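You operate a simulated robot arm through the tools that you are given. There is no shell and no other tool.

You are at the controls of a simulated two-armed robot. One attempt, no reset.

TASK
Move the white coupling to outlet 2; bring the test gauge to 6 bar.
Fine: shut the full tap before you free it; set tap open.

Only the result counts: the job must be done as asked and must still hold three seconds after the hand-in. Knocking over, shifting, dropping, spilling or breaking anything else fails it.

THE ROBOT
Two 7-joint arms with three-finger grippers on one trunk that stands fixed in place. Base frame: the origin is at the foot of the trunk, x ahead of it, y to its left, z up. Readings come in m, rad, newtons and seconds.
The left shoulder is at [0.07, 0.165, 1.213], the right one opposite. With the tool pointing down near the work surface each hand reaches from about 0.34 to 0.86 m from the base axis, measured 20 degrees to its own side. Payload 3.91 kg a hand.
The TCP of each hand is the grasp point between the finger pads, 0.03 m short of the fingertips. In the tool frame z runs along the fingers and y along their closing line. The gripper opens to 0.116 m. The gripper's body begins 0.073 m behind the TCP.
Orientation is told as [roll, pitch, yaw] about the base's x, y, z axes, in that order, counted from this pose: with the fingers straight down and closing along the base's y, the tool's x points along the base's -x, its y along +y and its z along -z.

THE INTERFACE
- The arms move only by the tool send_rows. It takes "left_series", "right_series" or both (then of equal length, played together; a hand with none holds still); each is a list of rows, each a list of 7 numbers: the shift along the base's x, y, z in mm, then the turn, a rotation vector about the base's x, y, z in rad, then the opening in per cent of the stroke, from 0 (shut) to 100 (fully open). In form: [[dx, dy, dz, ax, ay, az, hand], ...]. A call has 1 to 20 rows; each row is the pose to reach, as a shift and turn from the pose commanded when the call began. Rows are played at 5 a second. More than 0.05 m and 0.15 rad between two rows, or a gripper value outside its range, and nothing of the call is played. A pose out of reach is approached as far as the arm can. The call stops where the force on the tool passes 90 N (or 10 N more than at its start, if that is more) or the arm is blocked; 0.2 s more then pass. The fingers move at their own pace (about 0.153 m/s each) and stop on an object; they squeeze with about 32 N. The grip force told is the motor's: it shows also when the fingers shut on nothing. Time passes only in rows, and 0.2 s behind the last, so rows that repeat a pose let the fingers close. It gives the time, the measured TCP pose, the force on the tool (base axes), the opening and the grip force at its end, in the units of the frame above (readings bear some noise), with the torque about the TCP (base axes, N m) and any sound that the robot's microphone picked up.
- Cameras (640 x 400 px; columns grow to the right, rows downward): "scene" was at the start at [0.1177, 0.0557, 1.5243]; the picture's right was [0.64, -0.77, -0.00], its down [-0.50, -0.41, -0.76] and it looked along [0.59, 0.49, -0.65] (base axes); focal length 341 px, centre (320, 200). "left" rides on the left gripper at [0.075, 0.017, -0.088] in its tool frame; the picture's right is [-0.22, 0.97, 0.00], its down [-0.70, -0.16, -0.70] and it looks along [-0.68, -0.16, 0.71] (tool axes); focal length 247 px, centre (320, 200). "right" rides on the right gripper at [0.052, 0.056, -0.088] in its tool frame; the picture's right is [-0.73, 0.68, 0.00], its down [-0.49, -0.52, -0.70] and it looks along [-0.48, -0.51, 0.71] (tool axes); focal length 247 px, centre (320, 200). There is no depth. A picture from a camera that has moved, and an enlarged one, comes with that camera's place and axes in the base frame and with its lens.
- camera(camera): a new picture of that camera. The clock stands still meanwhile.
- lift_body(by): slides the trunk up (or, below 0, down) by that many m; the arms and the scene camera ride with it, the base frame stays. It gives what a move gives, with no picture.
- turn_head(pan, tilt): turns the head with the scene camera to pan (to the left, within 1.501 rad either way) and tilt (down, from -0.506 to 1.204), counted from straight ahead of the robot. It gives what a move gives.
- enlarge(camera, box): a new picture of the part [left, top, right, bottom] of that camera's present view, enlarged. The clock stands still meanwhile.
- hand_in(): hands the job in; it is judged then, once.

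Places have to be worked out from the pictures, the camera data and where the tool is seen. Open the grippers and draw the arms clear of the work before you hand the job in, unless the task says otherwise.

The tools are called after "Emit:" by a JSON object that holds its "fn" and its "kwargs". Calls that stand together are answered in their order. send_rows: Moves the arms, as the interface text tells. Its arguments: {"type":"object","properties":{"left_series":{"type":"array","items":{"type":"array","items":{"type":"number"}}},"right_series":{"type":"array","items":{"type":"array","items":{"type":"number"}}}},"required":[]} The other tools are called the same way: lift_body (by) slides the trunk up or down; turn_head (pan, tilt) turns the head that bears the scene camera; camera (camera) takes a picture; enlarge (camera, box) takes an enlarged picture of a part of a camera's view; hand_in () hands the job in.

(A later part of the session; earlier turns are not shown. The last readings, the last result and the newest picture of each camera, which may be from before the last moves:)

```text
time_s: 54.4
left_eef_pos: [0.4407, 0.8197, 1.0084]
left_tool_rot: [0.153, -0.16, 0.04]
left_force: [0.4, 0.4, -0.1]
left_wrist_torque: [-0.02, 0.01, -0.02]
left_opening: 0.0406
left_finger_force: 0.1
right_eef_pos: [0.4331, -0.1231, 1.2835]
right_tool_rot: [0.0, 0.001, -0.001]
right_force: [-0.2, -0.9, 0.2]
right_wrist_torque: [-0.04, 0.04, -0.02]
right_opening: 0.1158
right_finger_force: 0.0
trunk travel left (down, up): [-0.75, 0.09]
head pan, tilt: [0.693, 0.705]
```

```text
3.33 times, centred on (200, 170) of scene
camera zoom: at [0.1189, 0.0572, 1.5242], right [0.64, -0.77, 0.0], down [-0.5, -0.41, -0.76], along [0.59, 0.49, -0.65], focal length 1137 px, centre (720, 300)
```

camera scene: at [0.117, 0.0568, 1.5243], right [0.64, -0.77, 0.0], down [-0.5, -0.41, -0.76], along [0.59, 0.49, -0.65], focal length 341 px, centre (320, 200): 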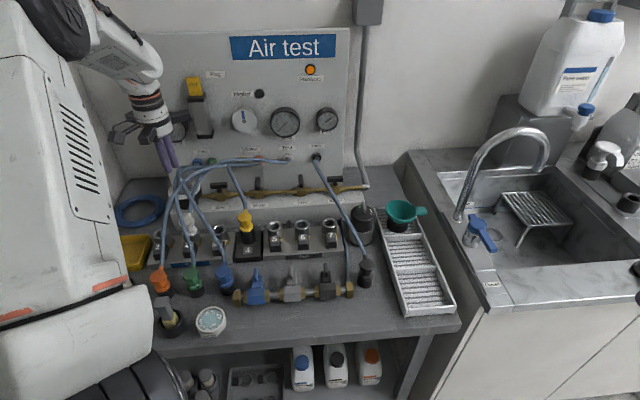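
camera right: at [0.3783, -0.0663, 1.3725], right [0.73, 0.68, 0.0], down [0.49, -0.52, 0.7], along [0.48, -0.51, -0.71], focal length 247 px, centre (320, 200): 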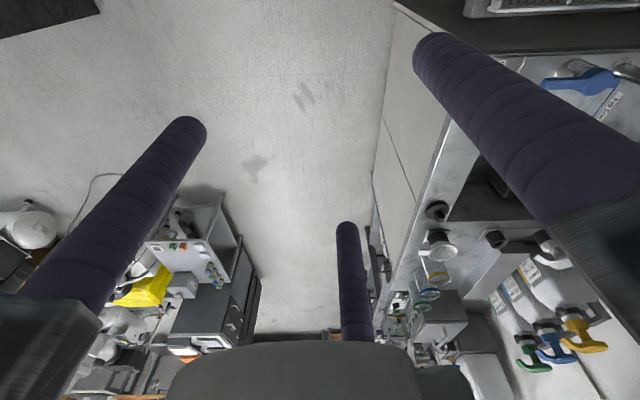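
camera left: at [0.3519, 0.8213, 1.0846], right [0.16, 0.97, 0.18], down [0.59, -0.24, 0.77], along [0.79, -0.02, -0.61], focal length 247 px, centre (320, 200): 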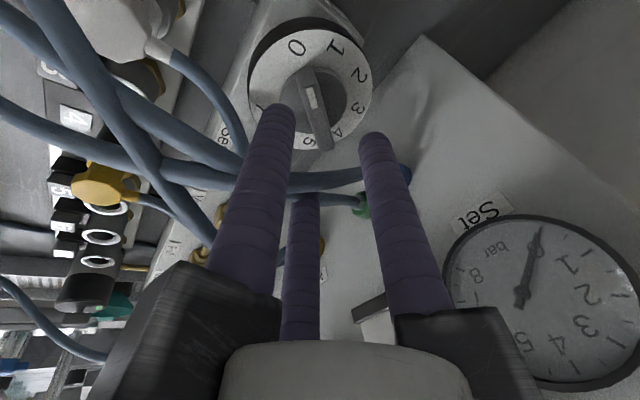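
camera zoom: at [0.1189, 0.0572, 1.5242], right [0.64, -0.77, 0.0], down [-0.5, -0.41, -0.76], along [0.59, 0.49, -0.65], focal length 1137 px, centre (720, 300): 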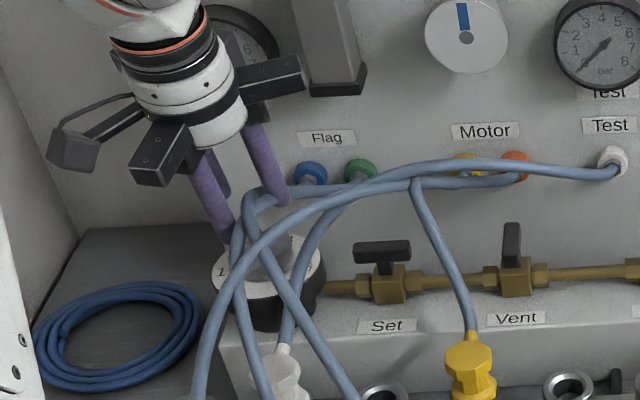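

Fingers straddle the lever direction well; I shift 4 mm toward −x and lower to the grip depth.

Emit:
{"fn": "send_rows", "kwargs": {"left_series": [[-2, 0, -15, 0, 0, 0, 35], [-4, 0.5, -26, 0, 0, 0, 35], [-4, 0.5, -32, 0, 0, 0, 35]]}}

Emit:
{"fn": "camera", "kwargs": {"camera": "left"}}

Emit:
{"fn": "enlarge", "kwargs": {"camera": "left", "box": [220, 60, 420, 220]}}

Emit:
{"fn": "enlarge", "kwargs": {"camera": "scene", "box": [120, 110, 280, 230]}}

```text
time_s: 55.2
left_eef_pos: [0.4331, 0.8208, 0.9785]
left_tool_rot: [0.152, -0.16, 0.038]
left_force: [-0.2, 0.1, -0.4]
left_wrist_torque: [-0.01, -0.02, 0.01]
left_opening: 0.0405
left_finger_force: 0.1
right_eef_pos: [0.4311, -0.124, 1.2834]
right_tool_rot: [0.001, -0.001, 0.001]
right_force: [-0.8, -0.1, 0.1]
right_wrist_torque: [-0.01, -0.02, 0.01]
right_opening: 0.1162
right_finger_force: 0.0
trunk travel left (down, up): [-0.75, 0.09]
head pan, tilt: [0.693, 0.705]
```

```text
taken
camera left: at [0.3449, 0.8201, 1.0543], right [0.16, 0.97, 0.18], down [0.59, -0.24, 0.77], along [0.79, -0.02, -0.61], focal length 247 px, centre (320, 200)
```

left: 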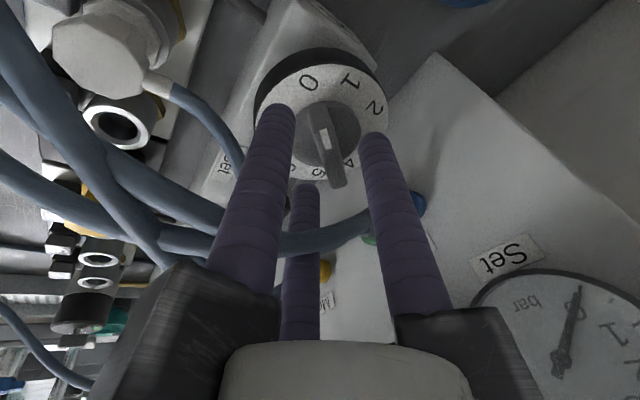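

```text
2.50 times, centred on (320, 140) of left
camera zoom: at [0.3449, 0.8201, 1.0543], right [0.16, 0.97, 0.18], down [0.59, -0.24, 0.77], along [0.79, -0.02, -0.61], focal length 617 px, centre (320, 350)
```

zoom: 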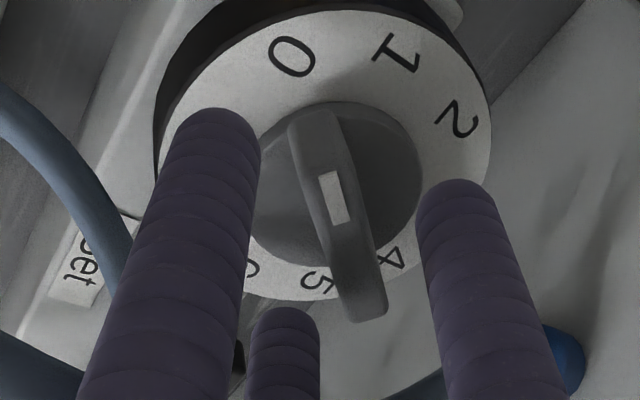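

```text
3.33 times, centred on (200, 170) of scene
camera zoom: at [0.1174, 0.0554, 1.5244], right [0.64, -0.77, 0.0], down [-0.5, -0.41, -0.76], along [0.59, 0.49, -0.65], focal length 1137 px, centre (720, 300)
```

zoom: 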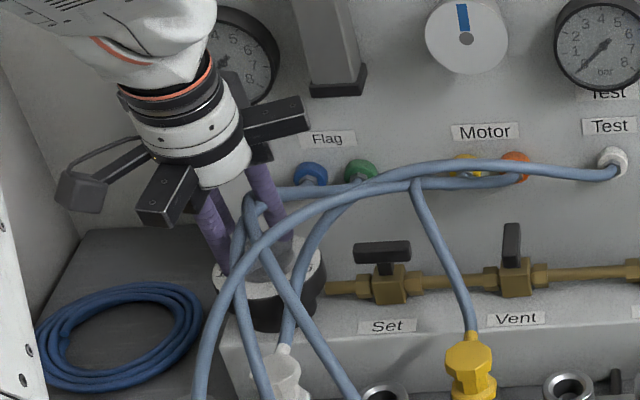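

The lever lies along the grip plane and nearly centred. I lower in 2 mm steps to gain overlap, watching for contact with the disc below.

Emit:
{"fn": "send_rows", "kwargs": {"left_series": [[0, 0, -2, 0, 0, 0, 35], [0, 0, -4, 0, 0, 0, 35]]}}

Emit:
{"fn": "send_rows", "kwargs": {"left_series": [[0, 0, 0, 0, 0, 0, 20], [0, 0, 0, 0, 0, 0, 0], [0, 0, 0, 0, 0, 0, 0]]}}

Emit:
{"fn": "enlarge", "kwargs": {"camera": "left", "box": [220, 60, 420, 220]}}

```text
time_s: 55.8
left_eef_pos: [0.4326, 0.8207, 0.9739]
left_tool_rot: [0.153, -0.16, 0.039]
left_force: [-0.6, 0.8, -0.3]
left_wrist_torque: [0.02, -0.04, 0.0]
left_opening: 0.0404
left_finger_force: 0.1
right_eef_pos: [0.4314, -0.1241, 1.2835]
right_tool_rot: [0.0, 0.0, 0.0]
right_force: [-1.0, -1.0, -0.6]
right_wrist_torque: [0.03, 0.01, -0.01]
right_opening: 0.1162
right_finger_force: 0.0
trunk travel left (down, up): [-0.75, 0.09]
head pan, tilt: [0.693, 0.705]
```

```text
time_s: 56.6
left_eef_pos: [0.4335, 0.82, 0.9787]
left_tool_rot: [0.154, -0.163, 0.039]
left_force: [-1.8, 1.3, 15.2]
left_wrist_torque: [0.3, 0.02, 0.05]
left_opening: 0.0088
left_finger_force: 45.2
right_eef_pos: [0.4312, -0.1247, 1.2831]
right_tool_rot: [0.002, 0.0, 0.001]
right_force: [0.0, -0.2, -0.1]
right_wrist_torque: [0.02, -0.02, 0.04]
right_opening: 0.1158
right_finger_force: 0.1
trunk travel left (down, up): [-0.75, 0.09]
head pan, tilt: [0.693, 0.705]
```

```text
2.50 times, centred on (320, 140) of left
camera zoom: at [0.3443, 0.8191, 1.0536], right [0.16, 0.97, 0.19], down [0.59, -0.24, 0.77], along [0.79, -0.01, -0.61], focal length 617 px, centre (320, 350)
```

zoom: 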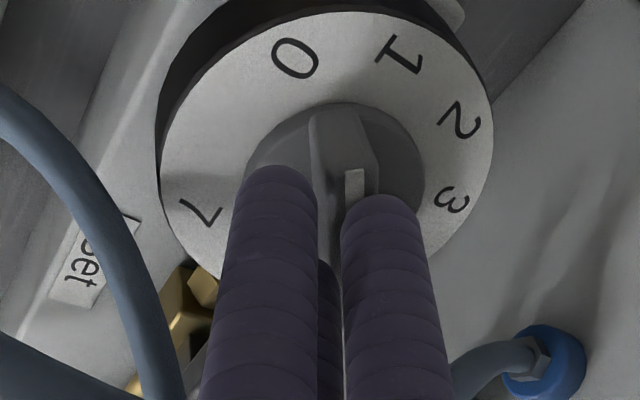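

The fingers slipped up over the lever – too little overlap. I raise a little, reopen, and go deeper until the tips just touch the disc or plate.

Emit:
{"fn": "send_rows", "kwargs": {"left_series": [[0, 0, 8, 0, 0, 0, 0], [0, 0, 8, 0, 0, 0, 40], [0, 0, 8, 0, 0, 0, 40]]}}

Emit:
{"fn": "enlarge", "kwargs": {"camera": "left", "box": [220, 60, 420, 220]}}

Emit:
{"fn": "send_rows", "kwargs": {"left_series": [[0, 0, -6, 0, 0, 0, 40], [0, 0, -9, 0, 0, 0, 40], [0, 0, -12, 0, 0, 0, 40], [0, 0, -14, 0, 0, 0, 40]]}}

Emit:
{"fn": "enlarge", "kwargs": {"camera": "left", "box": [220, 60, 420, 220]}}

```text
time_s: 57.4
left_eef_pos: [0.4334, 0.8193, 0.9821]
left_tool_rot: [0.149, -0.162, 0.037]
left_force: [-0.3, 0.2, -0.4]
left_wrist_torque: [0.0, -0.01, -0.01]
left_opening: 0.0463
left_finger_force: 0.0
right_eef_pos: [0.4317, -0.1235, 1.2831]
right_tool_rot: [0.0, 0.001, -0.001]
right_force: [0.6, -0.2, -0.7]
right_wrist_torque: [-0.01, 0.02, 0.02]
right_opening: 0.1158
right_finger_force: 0.1
trunk travel left (down, up): [-0.75, 0.09]
head pan, tilt: [0.693, 0.705]
```

```text
2.50 times, centred on (320, 140) of left
camera zoom: at [0.3451, 0.8204, 1.0578], right [0.16, 0.97, 0.18], down [0.59, -0.24, 0.77], along [0.79, -0.02, -0.61], focal length 617 px, centre (320, 350)
```

zoom: 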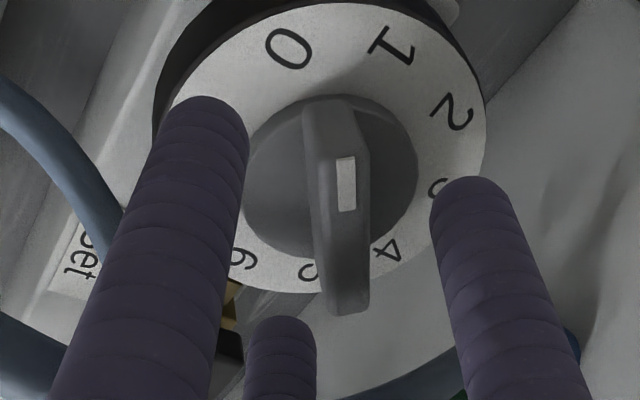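

```text
time_s: 58.4
left_eef_pos: [0.4344, 0.8204, 0.967]
left_tool_rot: [0.152, -0.161, 0.039]
left_force: [0.1, 0.1, 0.5]
left_wrist_torque: [-0.01, 0.02, -0.01]
left_opening: 0.0465
left_finger_force: 0.0
right_eef_pos: [0.4317, -0.1243, 1.2844]
right_tool_rot: [0.001, 0.001, 0.0]
right_force: [0.2, 0.7, 0.5]
right_wrist_torque: [-0.02, 0.01, -0.03]
right_opening: 0.1159
right_finger_force: 0.1
trunk travel left (down, up): [-0.75, 0.09]
head pan, tilt: [0.693, 0.705]
```

```text
2.50 times, centred on (320, 140) of left
camera zoom: at [0.3459, 0.8193, 1.044], right [0.16, 0.97, 0.18], down [0.59, -0.24, 0.77], along [0.79, -0.02, -0.61], focal length 617 px, centre (320, 350)
```

zoom: 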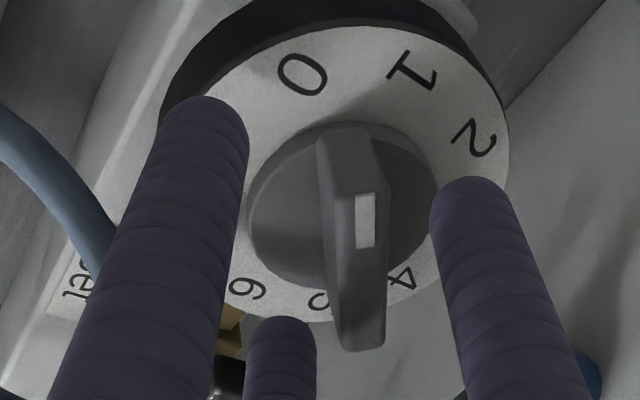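

The lever is now turned ~10° and sits ~9 mm to the +y side of the finger axis. I align yaw with it, shift (−2.7, +4) mm, keep tips just above the disc, and close.

Emit:
{"fn": "send_rows", "kwargs": {"left_series": [[-1.5, 2, 2, 0.014, 0.0138, -0.088, 40], [-2.7, 4, 1.5, 0.028, 0.0275, -0.1757, 40]]}}

Emit:
{"fn": "enlarge", "kwargs": {"camera": "left", "box": [220, 60, 420, 220]}}

Emit:
{"fn": "send_rows", "kwargs": {"left_series": [[0, 0, 0, 0, 0, 0, 25], [0, 0, 0, 0, 0, 0, 10], [0, 0, 0, 0, 0, 0, 0]]}}

Emit:
{"fn": "enlarge", "kwargs": {"camera": "left", "box": [220, 60, 420, 220]}}

```text
time_s: 59.0
left_eef_pos: [0.4294, 0.8238, 0.9693]
left_tool_rot: [0.178, -0.133, -0.142]
left_force: [-0.6, -0.2, 0.1]
left_wrist_torque: [0.01, 0.0, -0.01]
left_opening: 0.0464
left_finger_force: 0.1
right_eef_pos: [0.4313, -0.1237, 1.2828]
right_tool_rot: [0.001, 0.0, 0.0]
right_force: [0.6, 0.4, 0.3]
right_wrist_torque: [-0.02, 0.0, 0.0]
right_opening: 0.1159
right_finger_force: 0.0
trunk travel left (down, up): [-0.75, 0.09]
head pan, tilt: [0.693, 0.705]
```

```text
2.50 times, centred on (320, 140) of left
camera zoom: at [0.3462, 0.8367, 1.0488], right [0.33, 0.92, 0.2], down [0.56, -0.36, 0.75], along [0.76, -0.14, -0.63], focal length 617 px, centre (320, 350)
```

zoom: 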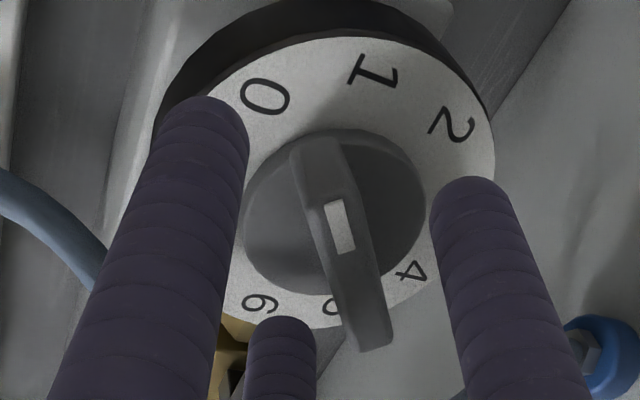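

```text
time_s: 59.8
left_eef_pos: [0.4313, 0.8248, 0.971]
left_tool_rot: [0.179, -0.134, -0.141]
left_force: [0.0, 4.9, 3.8]
left_wrist_torque: [0.24, 0.37, 0.1]
left_opening: 0.0199
left_finger_force: 45.1
right_eef_pos: [0.4312, -0.1233, 1.2828]
right_tool_rot: [-0.002, 0.0, 0.0]
right_force: [-0.3, -0.2, -0.1]
right_wrist_torque: [-0.01, -0.03, -0.02]
right_opening: 0.1158
right_finger_force: 0.1
trunk travel left (down, up): [-0.75, 0.09]
head pan, tilt: [0.693, 0.705]
```

```text
2.50 times, centred on (320, 140) of left
camera zoom: at [0.3457, 0.837, 1.0493], right [0.33, 0.92, 0.2], down [0.56, -0.36, 0.75], along [0.76, -0.14, -0.63], focal length 617 px, centre (320, 350)
```

zoom: 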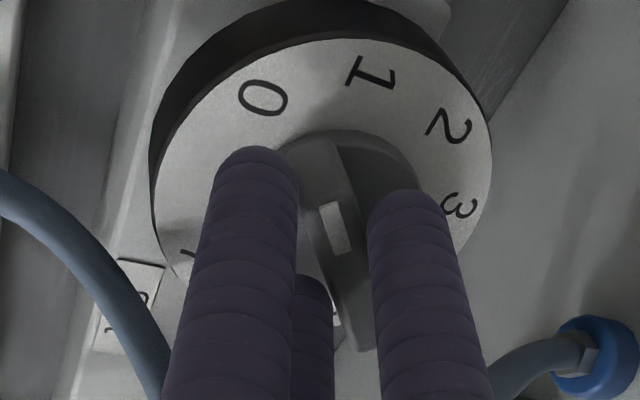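

The lever is gripped (opening 19.9 mm, small forces). I turn it clockwise about its axis, first ~0.4 rad, and check torque and gauge.

Emit:
{"fn": "send_rows", "kwargs": {"left_series": [[-0.6, 0.2, 0, 0.0202, 0.0198, -0.127, 0], [-1.2, 0.4, 0, 0.0405, 0.0397, -0.254, 0], [-1.9, 0.7, 0, 0.0623, 0.061, -0.39, 0]]}}

Emit:
{"fn": "camera", "kwargs": {"camera": "left"}}

Emit:
{"fn": "enlarge", "kwargs": {"camera": "scene", "box": [180, 80, 350, 200]}}

```text
time_s: 60.6
left_eef_pos: [0.4276, 0.8285, 0.972]
left_tool_rot: [0.223, -0.054, -0.536]
left_force: [-9.4, 23.8, 19.3]
left_wrist_torque: [0.56, 0.4, 0.51]
left_opening: 0.0153
left_finger_force: 45.4
right_eef_pos: [0.4288, -0.1227, 1.2841]
right_tool_rot: [0.0, -0.002, 0.0]
right_force: [0.2, -0.1, 0.0]
right_wrist_torque: [0.02, 0.03, 0.03]
right_opening: 0.1161
right_finger_force: 0.1
trunk travel left (down, up): [-0.75, 0.09]
head pan, tilt: [0.693, 0.705]
```

```text
taken
camera left: at [0.3573, 0.866, 1.0574], right [0.67, 0.71, 0.23], down [0.41, -0.6, 0.68], along [0.62, -0.36, -0.69], focal length 247 px, centre (320, 200)
```

left: 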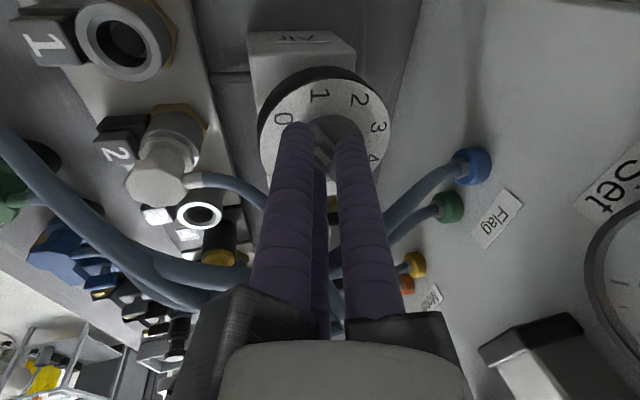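

```text
3.33 times, centred on (265, 140) of scene
camera zoom: at [0.1137, 0.0573, 1.5248], right [0.64, -0.77, 0.0], down [-0.5, -0.42, -0.76], along [0.59, 0.49, -0.65], focal length 1137 px, centre (503, 400)
```

zoom: 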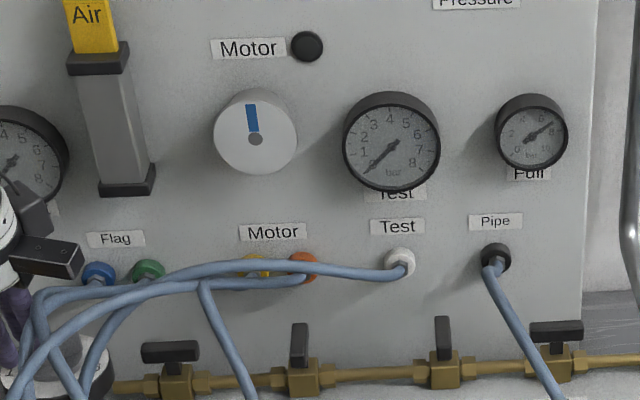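

The grip is slipping upward (opening shrank to 15 mm, forces rising) and the gauge has barely moved. I look closely.

Emit:
{"fn": "enlarge", "kwargs": {"camera": "left", "box": [240, 50, 420, 200]}}

Emit:
{"fn": "enlarge", "kwargs": {"camera": "scene", "box": [130, 100, 270, 230]}}

```text
2.67 times, centred on (330, 125) of left
camera zoom: at [0.3573, 0.866, 1.0574], right [0.67, 0.71, 0.23], down [0.41, -0.6, 0.68], along [0.62, -0.36, -0.69], focal length 659 px, centre (293, 400)
```

zoom: 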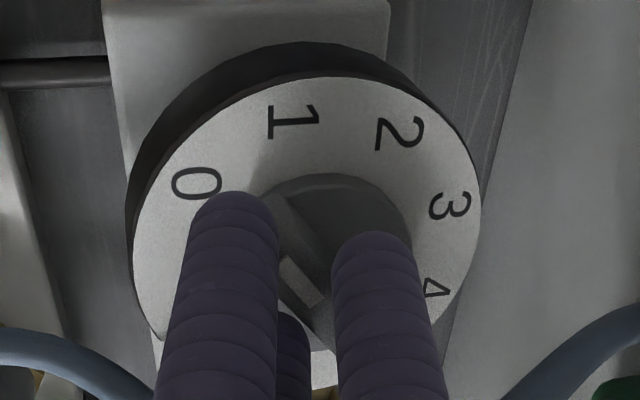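

```text
3.08 times, centred on (200, 165) of scene
camera zoom: at [0.1137, 0.0573, 1.5248], right [0.64, -0.77, 0.0], down [-0.5, -0.42, -0.76], along [0.59, 0.49, -0.65], focal length 1050 px, centre (689, 308)
```

zoom: 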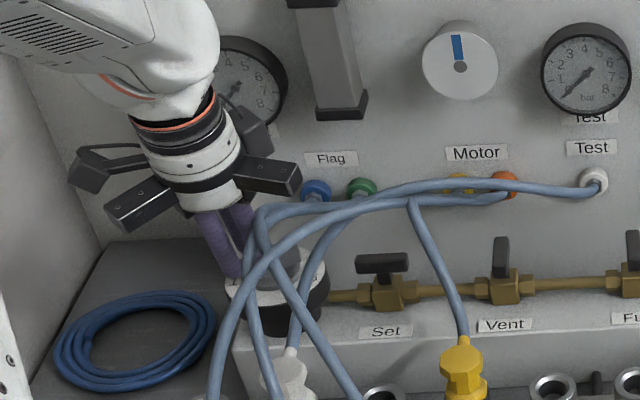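

The lever did follow partly but the ridge is too shallow to hold. Better: the round knob disc (≈43 mm wide) suits this three-jaw hand, with two fingers beside the lever ends. I release, rise, reduce the lean and turn the wrist to a good start angle (+39°).

Emit:
{"fn": "send_rows", "kwargs": {"left_series": [[0, 0, 0, 0, 0, 0, 30], [0, 0, 5, 0, 0, 0, 60], [0, 0, 25, -0.042, 0.0428, 0, 60], [0, 0, 50, -0.084, 0.0857, 0, 60]]}}

Emit:
{"fn": "send_rows", "kwargs": {"left_series": [[0, 0, 0, -0.0096, -0.0094, 0.134, 60], [0, 0, 0, -0.0192, -0.0188, 0.268, 60], [0, 0, 0, -0.0288, -0.0282, 0.401, 60], [0, 0, 0, -0.0384, -0.0376, 0.535, 60], [1, 0, 0, -0.048, -0.047, 0.669, 60], [2, 0, 0, -0.0575, -0.0564, 0.803, 60], [3, 1, 0, -0.0671, -0.0658, 0.936, 60], [4, 1, 0, -0.0767, -0.0752, 1.07, 60], [5, 2, 0, -0.0863, -0.0846, 1.204, 60]]}}

Emit:
{"fn": "camera", "kwargs": {"camera": "left"}}

Emit:
{"fn": "enlarge", "kwargs": {"camera": "scene", "box": [120, 80, 350, 230]}}

```text
time_s: 61.6
left_eef_pos: [0.4273, 0.8265, 1.0195]
left_tool_rot: [0.099, -0.022, -0.531]
left_force: [-0.2, -0.8, -0.6]
left_wrist_torque: [0.01, -0.02, 0.0]
left_opening: 0.0698
left_finger_force: 0.1
right_eef_pos: [0.432, -0.1245, 1.2824]
right_tool_rot: [-0.001, 0.0, -0.002]
right_force: [-0.2, 0.5, 0.3]
right_wrist_torque: [0.01, 0.02, -0.02]
right_opening: 0.1161
right_finger_force: 0.0
trunk travel left (down, up): [-0.75, 0.09]
head pan, tilt: [0.693, 0.705]
```

```text
time_s: 63.6
left_eef_pos: [0.4353, 0.8289, 1.0188]
left_tool_rot: [0.014, -0.095, 0.681]
left_force: [-0.3, -0.3, 0.0]
left_wrist_torque: [0.01, -0.03, 0.03]
left_opening: 0.0697
left_finger_force: 0.1
right_eef_pos: [0.4318, -0.1244, 1.2836]
right_tool_rot: [0.0, 0.0, 0.0]
right_force: [0.5, 0.1, -0.5]
right_wrist_torque: [-0.02, 0.02, -0.01]
right_opening: 0.1158
right_finger_force: 0.0
trunk travel left (down, up): [-0.75, 0.09]
head pan, tilt: [0.693, 0.705]
```

```text
taken
camera left: at [0.3602, 0.7873, 1.1001], right [-0.44, 0.9, 0.04], down [0.59, 0.26, 0.76], along [0.67, 0.36, -0.65], focal length 247 px, centre (320, 200)
```

left: 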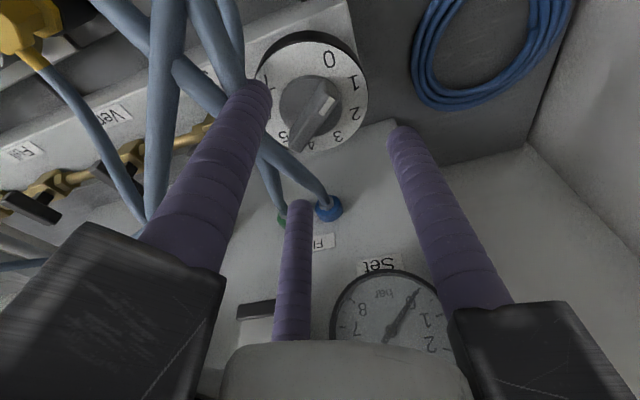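

```text
2.67 times, centred on (235, 155) of scene
camera zoom: at [0.1179, 0.0556, 1.5243], right [0.64, -0.77, 0.0], down [-0.5, -0.41, -0.76], along [0.59, 0.49, -0.65], focal length 910 px, centre (547, 320)
```

zoom: 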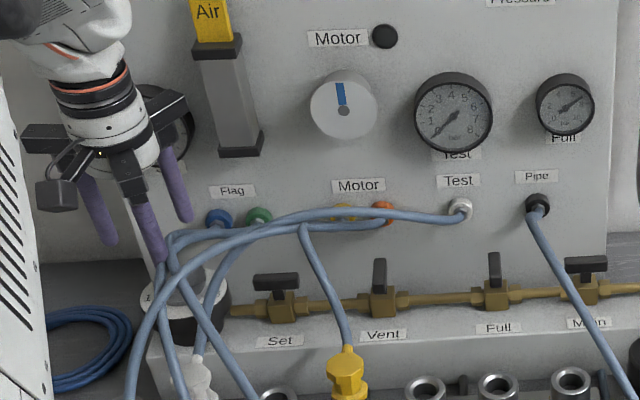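

I check the pointer and the Set gauge from here.

Emit:
{"fn": "enlarge", "kwargs": {"camera": "left", "box": [220, 10, 420, 170]}}

Emit:
{"fn": "enlarge", "kwargs": {"camera": "left", "box": [310, 250, 470, 360]}}

Emit:
{"fn": "enlarge", "kwargs": {"camera": "scene", "box": [255, 90, 345, 150]}}

```text
2.50 times, centred on (320, 90) of left
camera zoom: at [0.3602, 0.7873, 1.1001], right [-0.44, 0.9, 0.04], down [0.59, 0.26, 0.76], along [0.67, 0.36, -0.65], focal length 617 px, centre (320, 475)
```

zoom: 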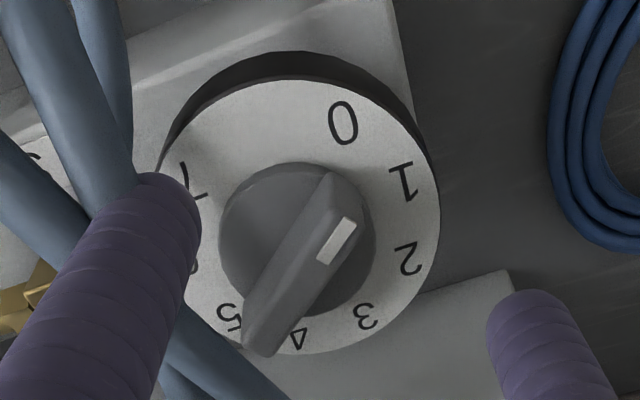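

```text
3.64 times, centred on (390, 305) of left
camera zoom: at [0.3602, 0.7873, 1.1001], right [-0.44, 0.9, 0.04], down [0.59, 0.26, 0.76], along [0.67, 0.36, -0.65], focal length 898 px, centre (66, -182)
```

zoom: 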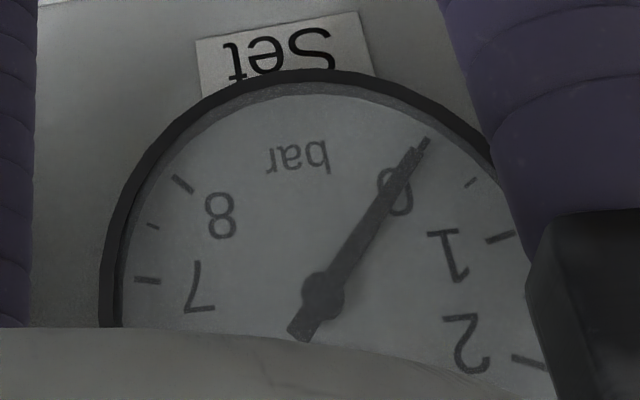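

```text
6.67 times, centred on (300, 120) of scene
camera zoom: at [0.1179, 0.0556, 1.5243], right [0.64, -0.77, 0.0], down [-0.5, -0.41, -0.76], along [0.59, 0.49, -0.65], focal length 2274 px, centre (453, 733)
```

zoom: 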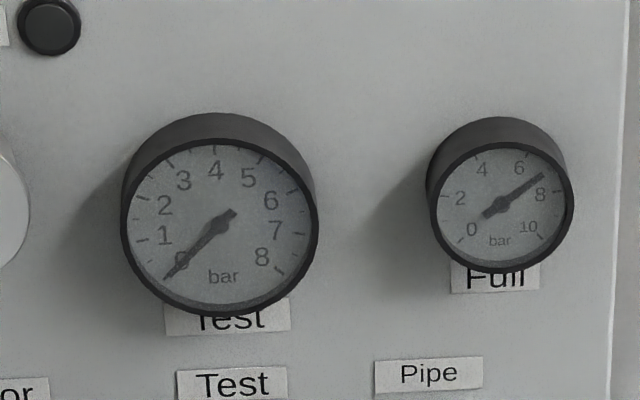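

Pointer is back near 0 and both gauges read 0. Lever lies along x, so for a three-jaw grip on the disc with fingers clear of the lever I need yaw ≈60°. I turn, centre on the axis and descend partway with 60 % opening.

Emit:
{"fn": "send_rows", "kwargs": {"left_series": [[1, -1, 0, -0.0087, -0.0085, 0.121, 60], [2.5, -1.5, -5, -0.0174, -0.017, 0.243, 60], [4, -2, -15, -0.0261, -0.0256, 0.364, 60], [4, -2, -25, -0.0261, -0.0256, 0.364, 60]]}}

Emit:
{"fn": "camera", "kwargs": {"camera": "left"}}

Emit:
{"fn": "enlarge", "kwargs": {"camera": "left", "box": [220, 50, 420, 210]}}

```text
time_s: 64.6
left_eef_pos: [0.44, 0.825, 0.9921]
left_tool_rot: [-0.021, -0.094, 1.047]
left_force: [0.5, -0.4, -0.2]
left_wrist_torque: [0.0, -0.01, 0.02]
left_opening: 0.0696
left_finger_force: 0.1
right_eef_pos: [0.433, -0.1231, 1.2836]
right_tool_rot: [0.0, 0.001, -0.001]
right_force: [0.5, 0.0, -1.3]
right_wrist_torque: [0.01, -0.01, 0.02]
right_opening: 0.1162
right_finger_force: 0.0
trunk travel left (down, up): [-0.75, 0.09]
head pan, tilt: [0.693, 0.705]
```

```text
taken
camera left: at [0.3818, 0.7625, 1.0734], right [-0.73, 0.68, 0.0], down [0.44, 0.47, 0.76], along [0.52, 0.56, -0.64], focal length 247 px, centre (320, 200)
```

left: 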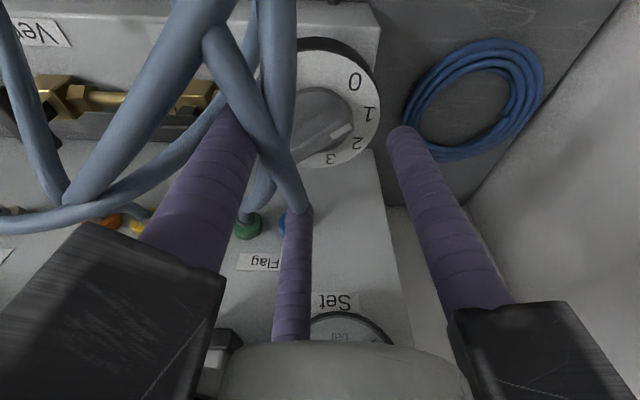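

```text
2.50 times, centred on (320, 130) of left
camera zoom: at [0.3818, 0.7625, 1.0734], right [-0.73, 0.68, 0.0], down [0.44, 0.47, 0.76], along [0.52, 0.56, -0.64], focal length 617 px, centre (320, 375)
```

zoom: 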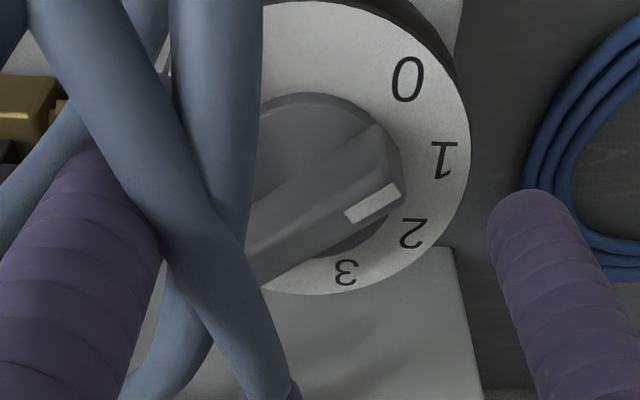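

The dial axis is within ~3 mm of the finger axis. I descend around the disc to just above the plate, in steps with force watch.

Emit:
{"fn": "send_rows", "kwargs": {"left_series": [[-1, -0.5, -12, 0, 0, 0, 60], [-2, -1, -22, 0, 0, 0, 60], [-2, -1, -28, 0, 0, 0, 60], [-2, -1, -32, 0, 0, 0, 60]]}}

Emit:
{"fn": "enlarge", "kwargs": {"camera": "left", "box": [220, 70, 420, 230]}}

Emit:
{"fn": "enlarge", "kwargs": {"camera": "scene", "box": [130, 100, 270, 230]}}

```text
time_s: 65.6
left_eef_pos: [0.4373, 0.8246, 0.9615]
left_tool_rot: [-0.023, -0.091, 1.048]
left_force: [0.1, 0.4, 0.1]
left_wrist_torque: [0.02, 0.02, -0.02]
left_opening: 0.0696
left_finger_force: 0.1
right_eef_pos: [0.4316, -0.1231, 1.2832]
right_tool_rot: [0.0, 0.0, -0.001]
right_force: [0.5, -0.3, 0.9]
right_wrist_torque: [0.04, 0.01, 0.04]
right_opening: 0.1159
right_finger_force: 0.0
trunk travel left (down, up): [-0.75, 0.09]
head pan, tilt: [0.693, 0.705]
```

```text
2.50 times, centred on (320, 150) of left
camera zoom: at [0.379, 0.7623, 1.0423], right [-0.73, 0.68, 0.0], down [0.44, 0.47, 0.76], along [0.52, 0.56, -0.64], focal length 617 px, centre (320, 325)
```

zoom: 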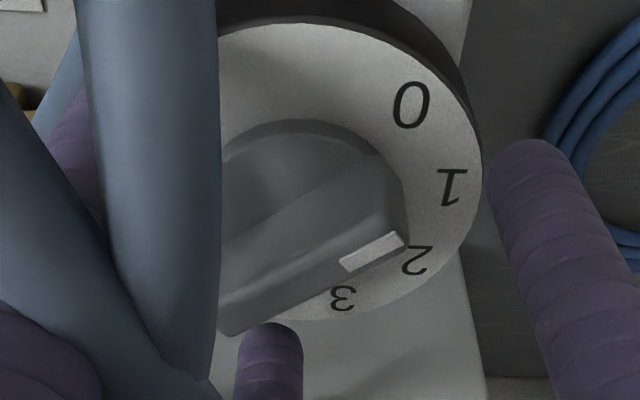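

```text
3.08 times, centred on (200, 165) of scene
camera zoom: at [0.1178, 0.056, 1.5243], right [0.64, -0.77, 0.0], down [-0.5, -0.41, -0.76], along [0.59, 0.49, -0.65], focal length 1050 px, centre (689, 308)
```

zoom: 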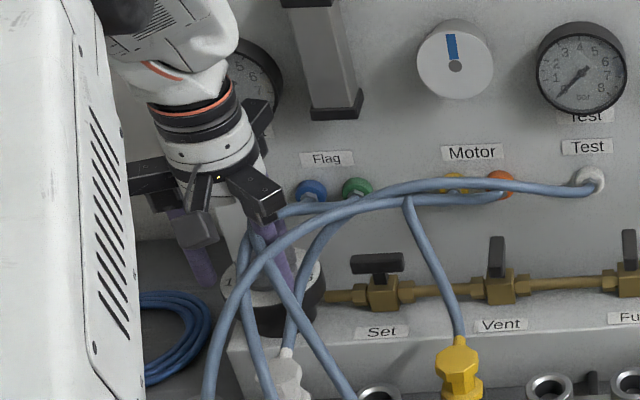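

No contact so far. I go 2 mm deeper and close the three jaws on the disc.

Emit:
{"fn": "send_rows", "kwargs": {"left_series": [[0, 0, -2, 0, 0, 0, 60], [0, 0, -2, 0, 0, 0, 45], [0, 0, -2, 0, 0, 0, 30], [0, 0, -2, 0, 0, 0, 15], [0, 0, -2, 0, 0, 0, 15]]}}

Emit:
{"fn": "enlarge", "kwargs": {"camera": "left", "box": [220, 70, 420, 230]}}

```text
time_s: 66.8
left_eef_pos: [0.4358, 0.8337, 0.9611]
left_tool_rot: [-0.021, -0.1, 1.051]
left_force: [-4.7, 50.7, 15.2]
left_wrist_torque: [1.09, 0.38, 0.73]
left_opening: 0.0263
left_finger_force: 45.0
right_eef_pos: [0.4317, -0.1196, 1.2843]
right_tool_rot: [-0.004, 0.0, 0.0]
right_force: [-1.3, -0.2, 0.0]
right_wrist_torque: [0.01, -0.04, 0.02]
right_opening: 0.1158
right_finger_force: 0.1
trunk travel left (down, up): [-0.75, 0.09]
head pan, tilt: [0.693, 0.705]
```

```text
2.50 times, centred on (320, 150) of left
camera zoom: at [0.3768, 0.7696, 1.0402], right [-0.73, 0.68, 0.0], down [0.44, 0.47, 0.77], along [0.52, 0.57, -0.64], focal length 617 px, centre (320, 325)
```

zoom: 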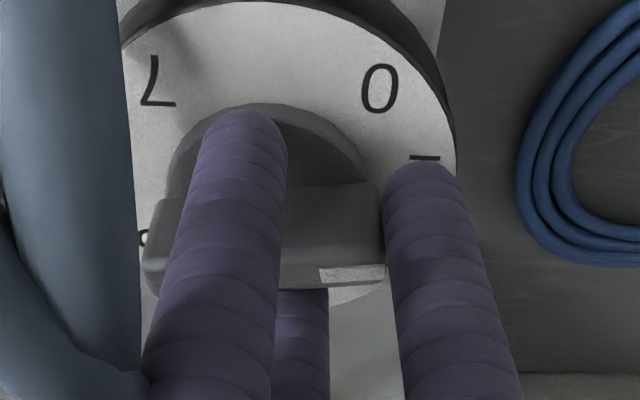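

The jaws slid over the disc and caged the lever instead (opening 26 mm), turning it to about 1 – useful: the fingers around the lever can drive it without squeezing hard. I open a little, rise 3 mm to unload, and re-check the centring.

Emit:
{"fn": "send_rows", "kwargs": {"left_series": [[0, 0, 2, 0, 0, 0, 30], [2, 0, 3, 0, 0, 0, 45], [2, 0, 3, 0, 0, 0, 45]]}}

Emit:
{"fn": "enlarge", "kwargs": {"camera": "left", "box": [220, 70, 420, 230]}}

Emit:
{"fn": "enlarge", "kwargs": {"camera": "scene", "box": [255, 90, 345, 150]}}

```text
time_s: 67.6
left_eef_pos: [0.4395, 0.8244, 0.9629]
left_tool_rot: [-0.023, -0.092, 1.047]
left_force: [0.7, -0.8, 0.3]
left_wrist_torque: [0.01, 0.03, -0.01]
left_opening: 0.0519
left_finger_force: 0.0
right_eef_pos: [0.4327, -0.1236, 1.2832]
right_tool_rot: [0.001, 0.0, -0.001]
right_force: [0.5, 0.0, -0.4]
right_wrist_torque: [0.01, 0.0, -0.02]
right_opening: 0.1159
right_finger_force: 0.1
trunk travel left (down, up): [-0.75, 0.09]
head pan, tilt: [0.693, 0.705]
```

```text
2.50 times, centred on (320, 150) of left
camera zoom: at [0.3817, 0.7622, 1.0431], right [-0.73, 0.68, 0.0], down [0.44, 0.47, 0.76], along [0.52, 0.56, -0.64], focal length 617 px, centre (320, 325)
```

zoom: 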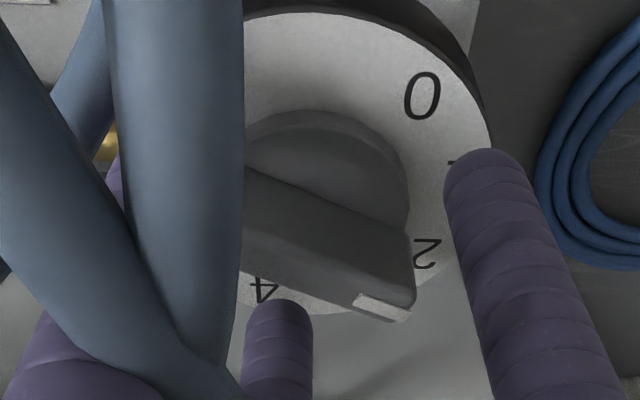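

```text
6.67 times, centred on (300, 120) of scene
camera zoom: at [0.1183, 0.0556, 1.5242], right [0.64, -0.77, 0.0], down [-0.5, -0.41, -0.76], along [0.59, 0.49, -0.65], focal length 2274 px, centre (453, 733)
```

zoom: 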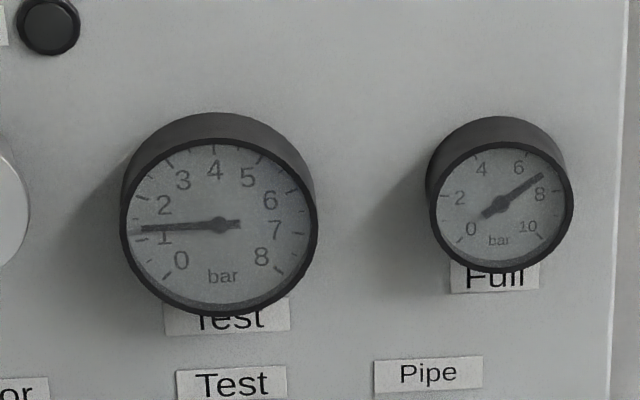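

The Test gauge has risen to ~1.2 bar – the chain works. I let a little time pass to see whether the gauge settles.

Emit:
{"fn": "send_rows", "kwargs": {"left_series": [[0, 0, 0, 0, 0, 0, 45], [0, 0, 0, 0, 0, 0, 45], [0, 0, 0, 0, 0, 0, 45], [0, 0, 0, 0, 0, 0, 45], [0, 0, 0, 0, 0, 0, 45]]}}

Emit:
{"fn": "enlarge", "kwargs": {"camera": "scene", "box": [255, 90, 345, 150]}}

Emit:
{"fn": "camera", "kwargs": {"camera": "left"}}

```text
time_s: 68.8
left_eef_pos: [0.4397, 0.8249, 0.9626]
left_tool_rot: [-0.023, -0.092, 1.048]
left_force: [-0.5, 1.1, -0.9]
left_wrist_torque: [0.0, -0.01, 0.03]
left_opening: 0.0521
left_finger_force: 0.0
right_eef_pos: [0.4312, -0.1249, 1.2835]
right_tool_rot: [-0.001, -0.001, 0.001]
right_force: [0.1, -0.1, -0.1]
right_wrist_torque: [0.02, 0.0, -0.02]
right_opening: 0.116
right_finger_force: 0.0
trunk travel left (down, up): [-0.75, 0.09]
head pan, tilt: [0.693, 0.705]
```

```text
6.67 times, centred on (300, 120) of scene
camera zoom: at [0.1178, 0.0555, 1.5243], right [0.64, -0.77, 0.0], down [-0.5, -0.41, -0.76], along [0.59, 0.49, -0.65], focal length 2274 px, centre (453, 733)
```

zoom: 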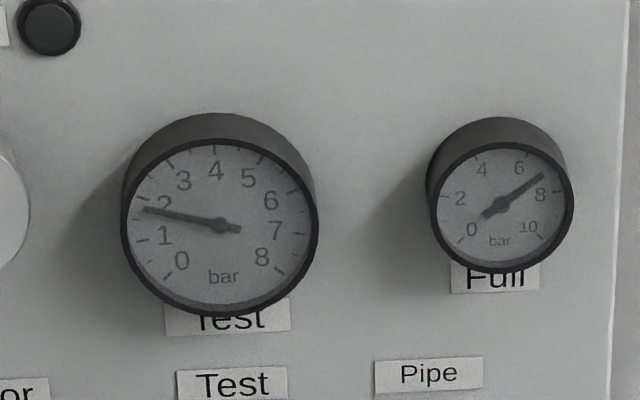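

```text
taken
camera left: at [0.3809, 0.7626, 1.0434], right [-0.73, 0.68, 0.0], down [0.44, 0.47, 0.76], along [0.52, 0.56, -0.64], focal length 247 px, centre (320, 200)
```

left: 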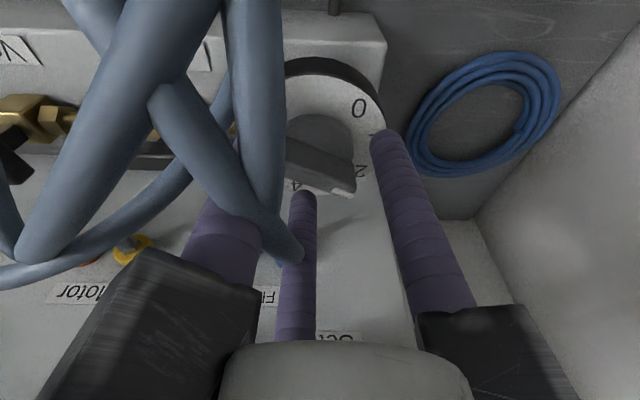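

The gauge climbs to ~1.9 and lags the pointer (~2+). Now I turn the hand to line up with the lever (yaw 84°), narrow the cage to 38 %, and then drive clockwise.

Emit:
{"fn": "send_rows", "kwargs": {"left_series": [[0, 0, 0, -0.01, -0.0098, 0.139, 45], [0, 0, 0, -0.02, -0.0196, 0.279, 45], [0, 0, 0, -0.03, -0.0293, 0.418, 45], [0, 0, 0, -0.03, -0.0293, 0.418, 38]]}}

Emit:
{"fn": "enlarge", "kwargs": {"camera": "left", "box": [220, 70, 420, 230]}}

Emit:
{"fn": "enlarge", "kwargs": {"camera": "scene", "box": [255, 90, 345, 150]}}

```text
time_s: 69.8
left_eef_pos: [0.4396, 0.8246, 0.9633]
left_tool_rot: [-0.058, -0.074, 1.47]
left_force: [0.3, -6.1, -1.6]
left_wrist_torque: [-0.12, 0.08, -0.12]
left_opening: 0.047
left_finger_force: 2.4
right_eef_pos: [0.4319, -0.1247, 1.2829]
right_tool_rot: [-0.001, 0.0, -0.001]
right_force: [-0.2, 0.5, -0.2]
right_wrist_torque: [-0.01, 0.02, -0.04]
right_opening: 0.1159
right_finger_force: 0.1
trunk travel left (down, up): [-0.75, 0.09]
head pan, tilt: [0.693, 0.705]
```

```text
2.50 times, centred on (320, 150) of left
camera zoom: at [0.4085, 0.745, 1.0445], right [-0.94, 0.32, -0.04], down [0.18, 0.63, 0.76], along [0.27, 0.71, -0.65], focal length 617 px, centre (320, 325)
```

zoom: 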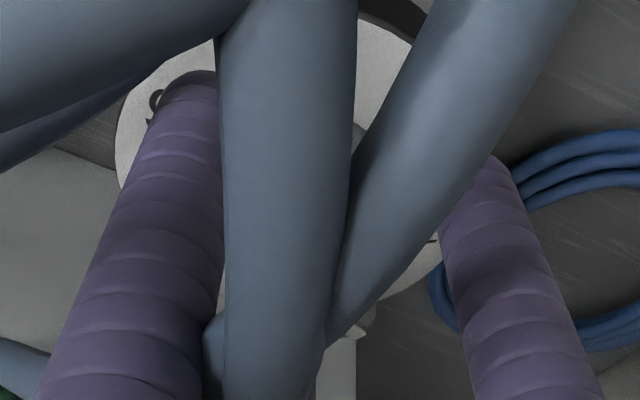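

```text
6.67 times, centred on (300, 120) of scene
camera zoom: at [0.1179, 0.0549, 1.5243], right [0.64, -0.77, 0.0], down [-0.5, -0.41, -0.76], along [0.59, 0.49, -0.65], focal length 2274 px, centre (453, 733)
```

zoom: 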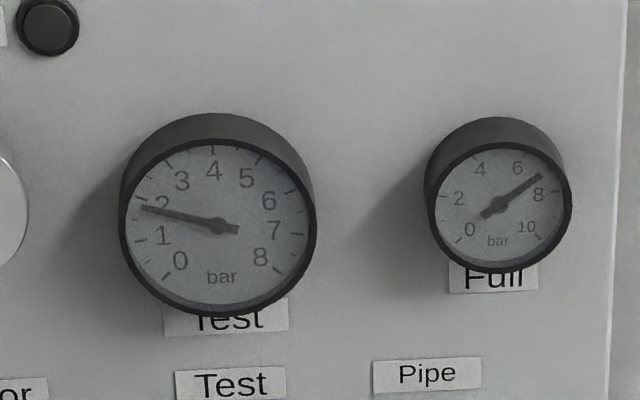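

The gauge is steady near 1.9; a finger lightly touches the lever's tail. I rotate clockwise 0.7 rad and watch forces and gauge.

Emit:
{"fn": "send_rows", "kwargs": {"left_series": [[0, 0, 0, 0.01, 0.0098, -0.139, 38], [0, 0, 0, 0.02, 0.0196, -0.279, 38], [0, 0, 0, 0.03, 0.0293, -0.418, 38], [0, 0, 0, 0.04, 0.0391, -0.557, 38], [0, 0, 0, 0.05, 0.0489, -0.697, 38]]}}

Emit:
{"fn": "enlarge", "kwargs": {"camera": "left", "box": [220, 70, 420, 230]}}

Emit:
{"fn": "enlarge", "kwargs": {"camera": "scene", "box": [255, 90, 345, 150]}}

```text
time_s: 71.0
left_eef_pos: [0.4378, 0.8247, 0.963]
left_tool_rot: [0.004, -0.095, 0.767]
left_force: [0.9, 0.0, -0.2]
left_wrist_torque: [0.0, 0.0, -0.01]
left_opening: 0.044
left_finger_force: 0.1
right_eef_pos: [0.4313, -0.1241, 1.2833]
right_tool_rot: [0.0, 0.0, 0.0]
right_force: [-1.2, -0.5, -0.4]
right_wrist_torque: [0.0, 0.0, -0.02]
right_opening: 0.1159
right_finger_force: 0.0
trunk travel left (down, up): [-0.75, 0.09]
head pan, tilt: [0.693, 0.705]
```

```text
2.50 times, centred on (320, 150) of left
camera zoom: at [0.3665, 0.7786, 1.0434], right [-0.51, 0.86, 0.03], down [0.57, 0.31, 0.76], along [0.65, 0.41, -0.65], focal length 617 px, centre (320, 325)
```

zoom: 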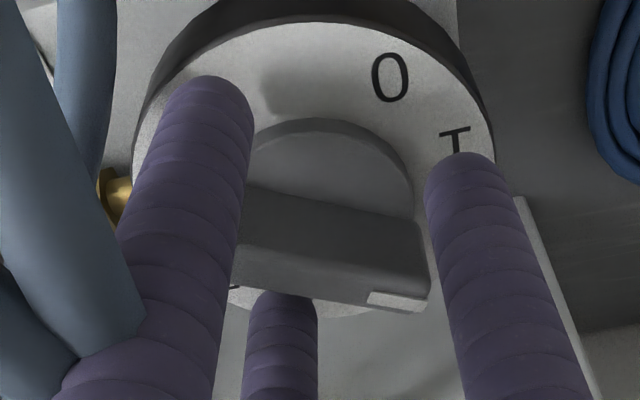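

```text
6.67 times, centred on (300, 120) of scene
camera zoom: at [0.1175, 0.0561, 1.5243], right [0.64, -0.77, 0.0], down [-0.5, -0.41, -0.76], along [0.59, 0.49, -0.65], focal length 2274 px, centre (453, 733)
```

zoom: 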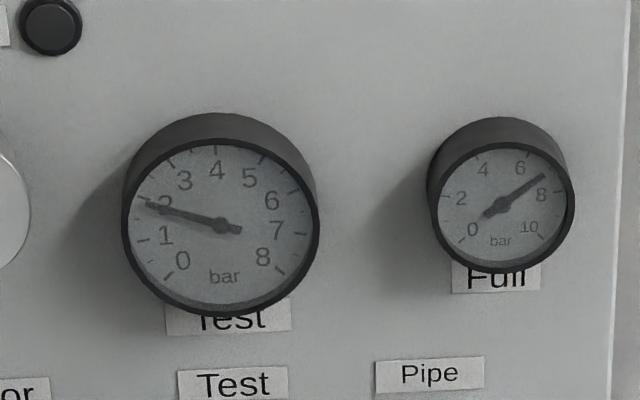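

The hand used up the slack (the lever stays at ~2.1). Now the right finger is behind the pointer end, so further clockwise rotation will push it. I continue 0.7 rad.

Emit:
{"fn": "send_rows", "kwargs": {"left_series": [[0, 0, 0, 0.01, 0.0098, -0.139, 38], [0, 0, 0, 0.02, 0.0196, -0.279, 38], [0, 0, 0, 0.03, 0.0293, -0.418, 38], [0, 0, 0, 0.04, 0.0391, -0.557, 38], [0, 0, 0, 0.05, 0.0489, -0.697, 38]]}}

Emit:
{"fn": "enlarge", "kwargs": {"camera": "left", "box": [220, 70, 420, 230]}}

Emit:
{"fn": "enlarge", "kwargs": {"camera": "scene", "box": [255, 90, 345, 150]}}

```text
time_s: 72.2
left_eef_pos: [0.4379, 0.8234, 0.963]
left_tool_rot: [0.069, -0.071, 0.062]
left_force: [-0.5, 0.7, -0.9]
left_wrist_torque: [0.02, 0.01, 0.05]
left_opening: 0.0441
left_finger_force: 1.0
right_eef_pos: [0.4317, -0.1233, 1.283]
right_tool_rot: [0.001, 0.002, 0.001]
right_force: [0.3, -0.4, -0.6]
right_wrist_torque: [0.0, 0.0, -0.02]
right_opening: 0.116
right_finger_force: 0.0
trunk travel left (down, up): [-0.75, 0.09]
head pan, tilt: [0.693, 0.705]
```

```text
2.50 times, centred on (320, 150) of left
camera zoom: at [0.3566, 0.8294, 1.0463], right [0.16, 0.98, 0.08], down [0.66, -0.17, 0.74], along [0.74, -0.06, -0.67], focal length 617 px, centre (320, 325)
```

zoom: 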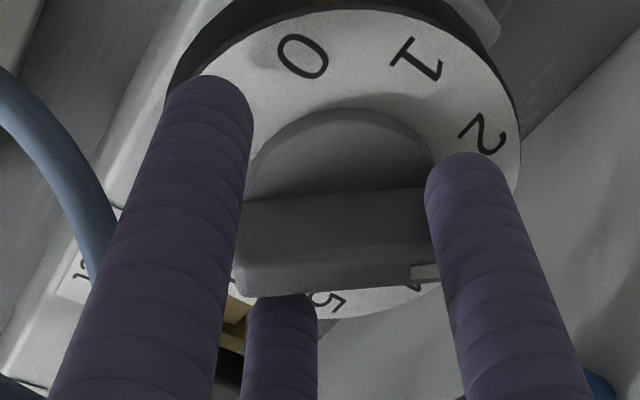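

```text
6.67 times, centred on (300, 120) of scene
camera zoom: at [0.1175, 0.0558, 1.5243], right [0.64, -0.77, 0.0], down [-0.5, -0.41, -0.76], along [0.59, 0.49, -0.65], focal length 2274 px, centre (453, 733)
```

zoom: 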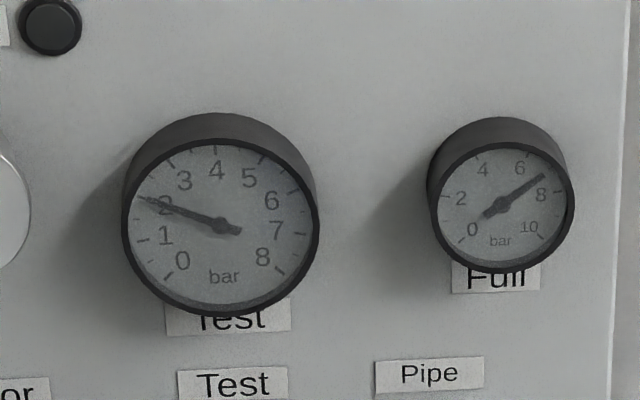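

The gauge creeps to ~2.2; the right finger is now end-on to the pointer, so this cage would slip past. A simpler way: push the lever's tail with closed fingers on the robot side, orbiting the axis clockwise. I open, rise, close and move to the start point beside the tail.

Emit:
{"fn": "send_rows", "kwargs": {"left_series": [[0, 0, 0, 0, 0, 0, 60], [0, 0, 10, 0, 0, 0, 60], [0, 0, 35, 0, 0, 0, 60], [10, -5, 45, 0, 0, 0, 30], [25, -12, 45, 0, 0, 0, 0], [37, -17, 45, 0, 0, 0, 0], [37, -17, 45, 0, 0, 0, 0]]}}

Emit:
{"fn": "camera", "kwargs": {"camera": "left"}}

Emit:
{"fn": "enlarge", "kwargs": {"camera": "left", "box": [220, 30, 420, 190]}}

Emit:
{"fn": "enlarge", "kwargs": {"camera": "scene", "box": [255, 90, 345, 150]}}

```text
time_s: 73.8
left_eef_pos: [0.4735, 0.8063, 1.0083]
left_tool_rot: [0.069, -0.073, 0.064]
left_force: [-0.1, 0.1, 0.1]
left_wrist_torque: [0.0, -0.01, 0.03]
left_opening: 0.0092
left_finger_force: 32.0
right_eef_pos: [0.4317, -0.1243, 1.2831]
right_tool_rot: [0.002, 0.001, 0.0]
right_force: [-0.1, 0.5, -0.9]
right_wrist_torque: [0.04, 0.0, -0.02]
right_opening: 0.1159
right_finger_force: 0.1
trunk travel left (down, up): [-0.75, 0.09]
head pan, tilt: [0.693, 0.705]
```

```text
taken
camera left: at [0.3935, 0.8127, 1.0915], right [0.16, 0.98, 0.08], down [0.66, -0.17, 0.74], along [0.74, -0.06, -0.67], focal length 247 px, centre (320, 200)
```

left: 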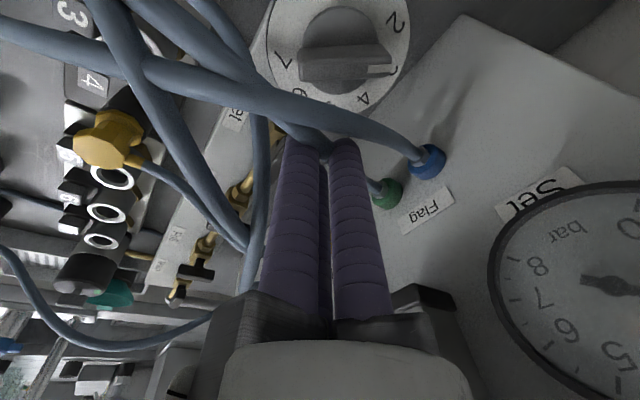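

```text
2.50 times, centred on (320, 110) of left
camera zoom: at [0.3935, 0.8127, 1.0915], right [0.16, 0.98, 0.08], down [0.66, -0.17, 0.74], along [0.74, -0.06, -0.67], focal length 617 px, centre (320, 425)
```

zoom: 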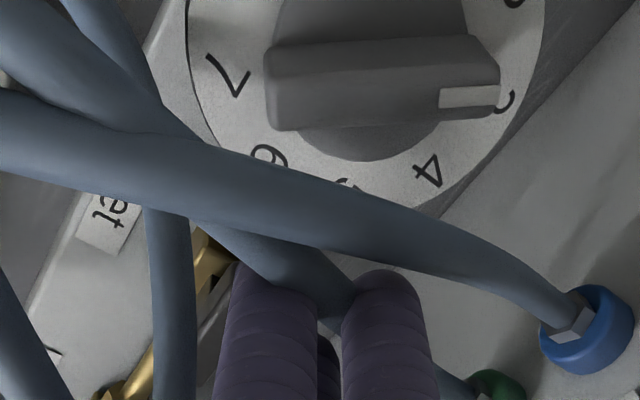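

```text
6.67 times, centred on (300, 120) of scene
camera zoom: at [0.1174, 0.0559, 1.5243], right [0.64, -0.77, 0.0], down [-0.5, -0.41, -0.76], along [0.59, 0.49, -0.65], focal length 2274 px, centre (453, 733)
```

zoom: 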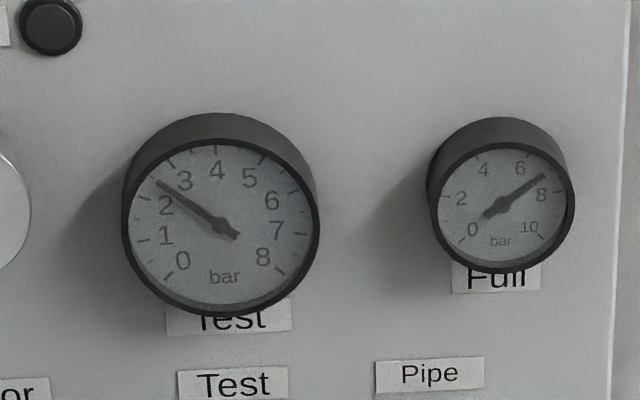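

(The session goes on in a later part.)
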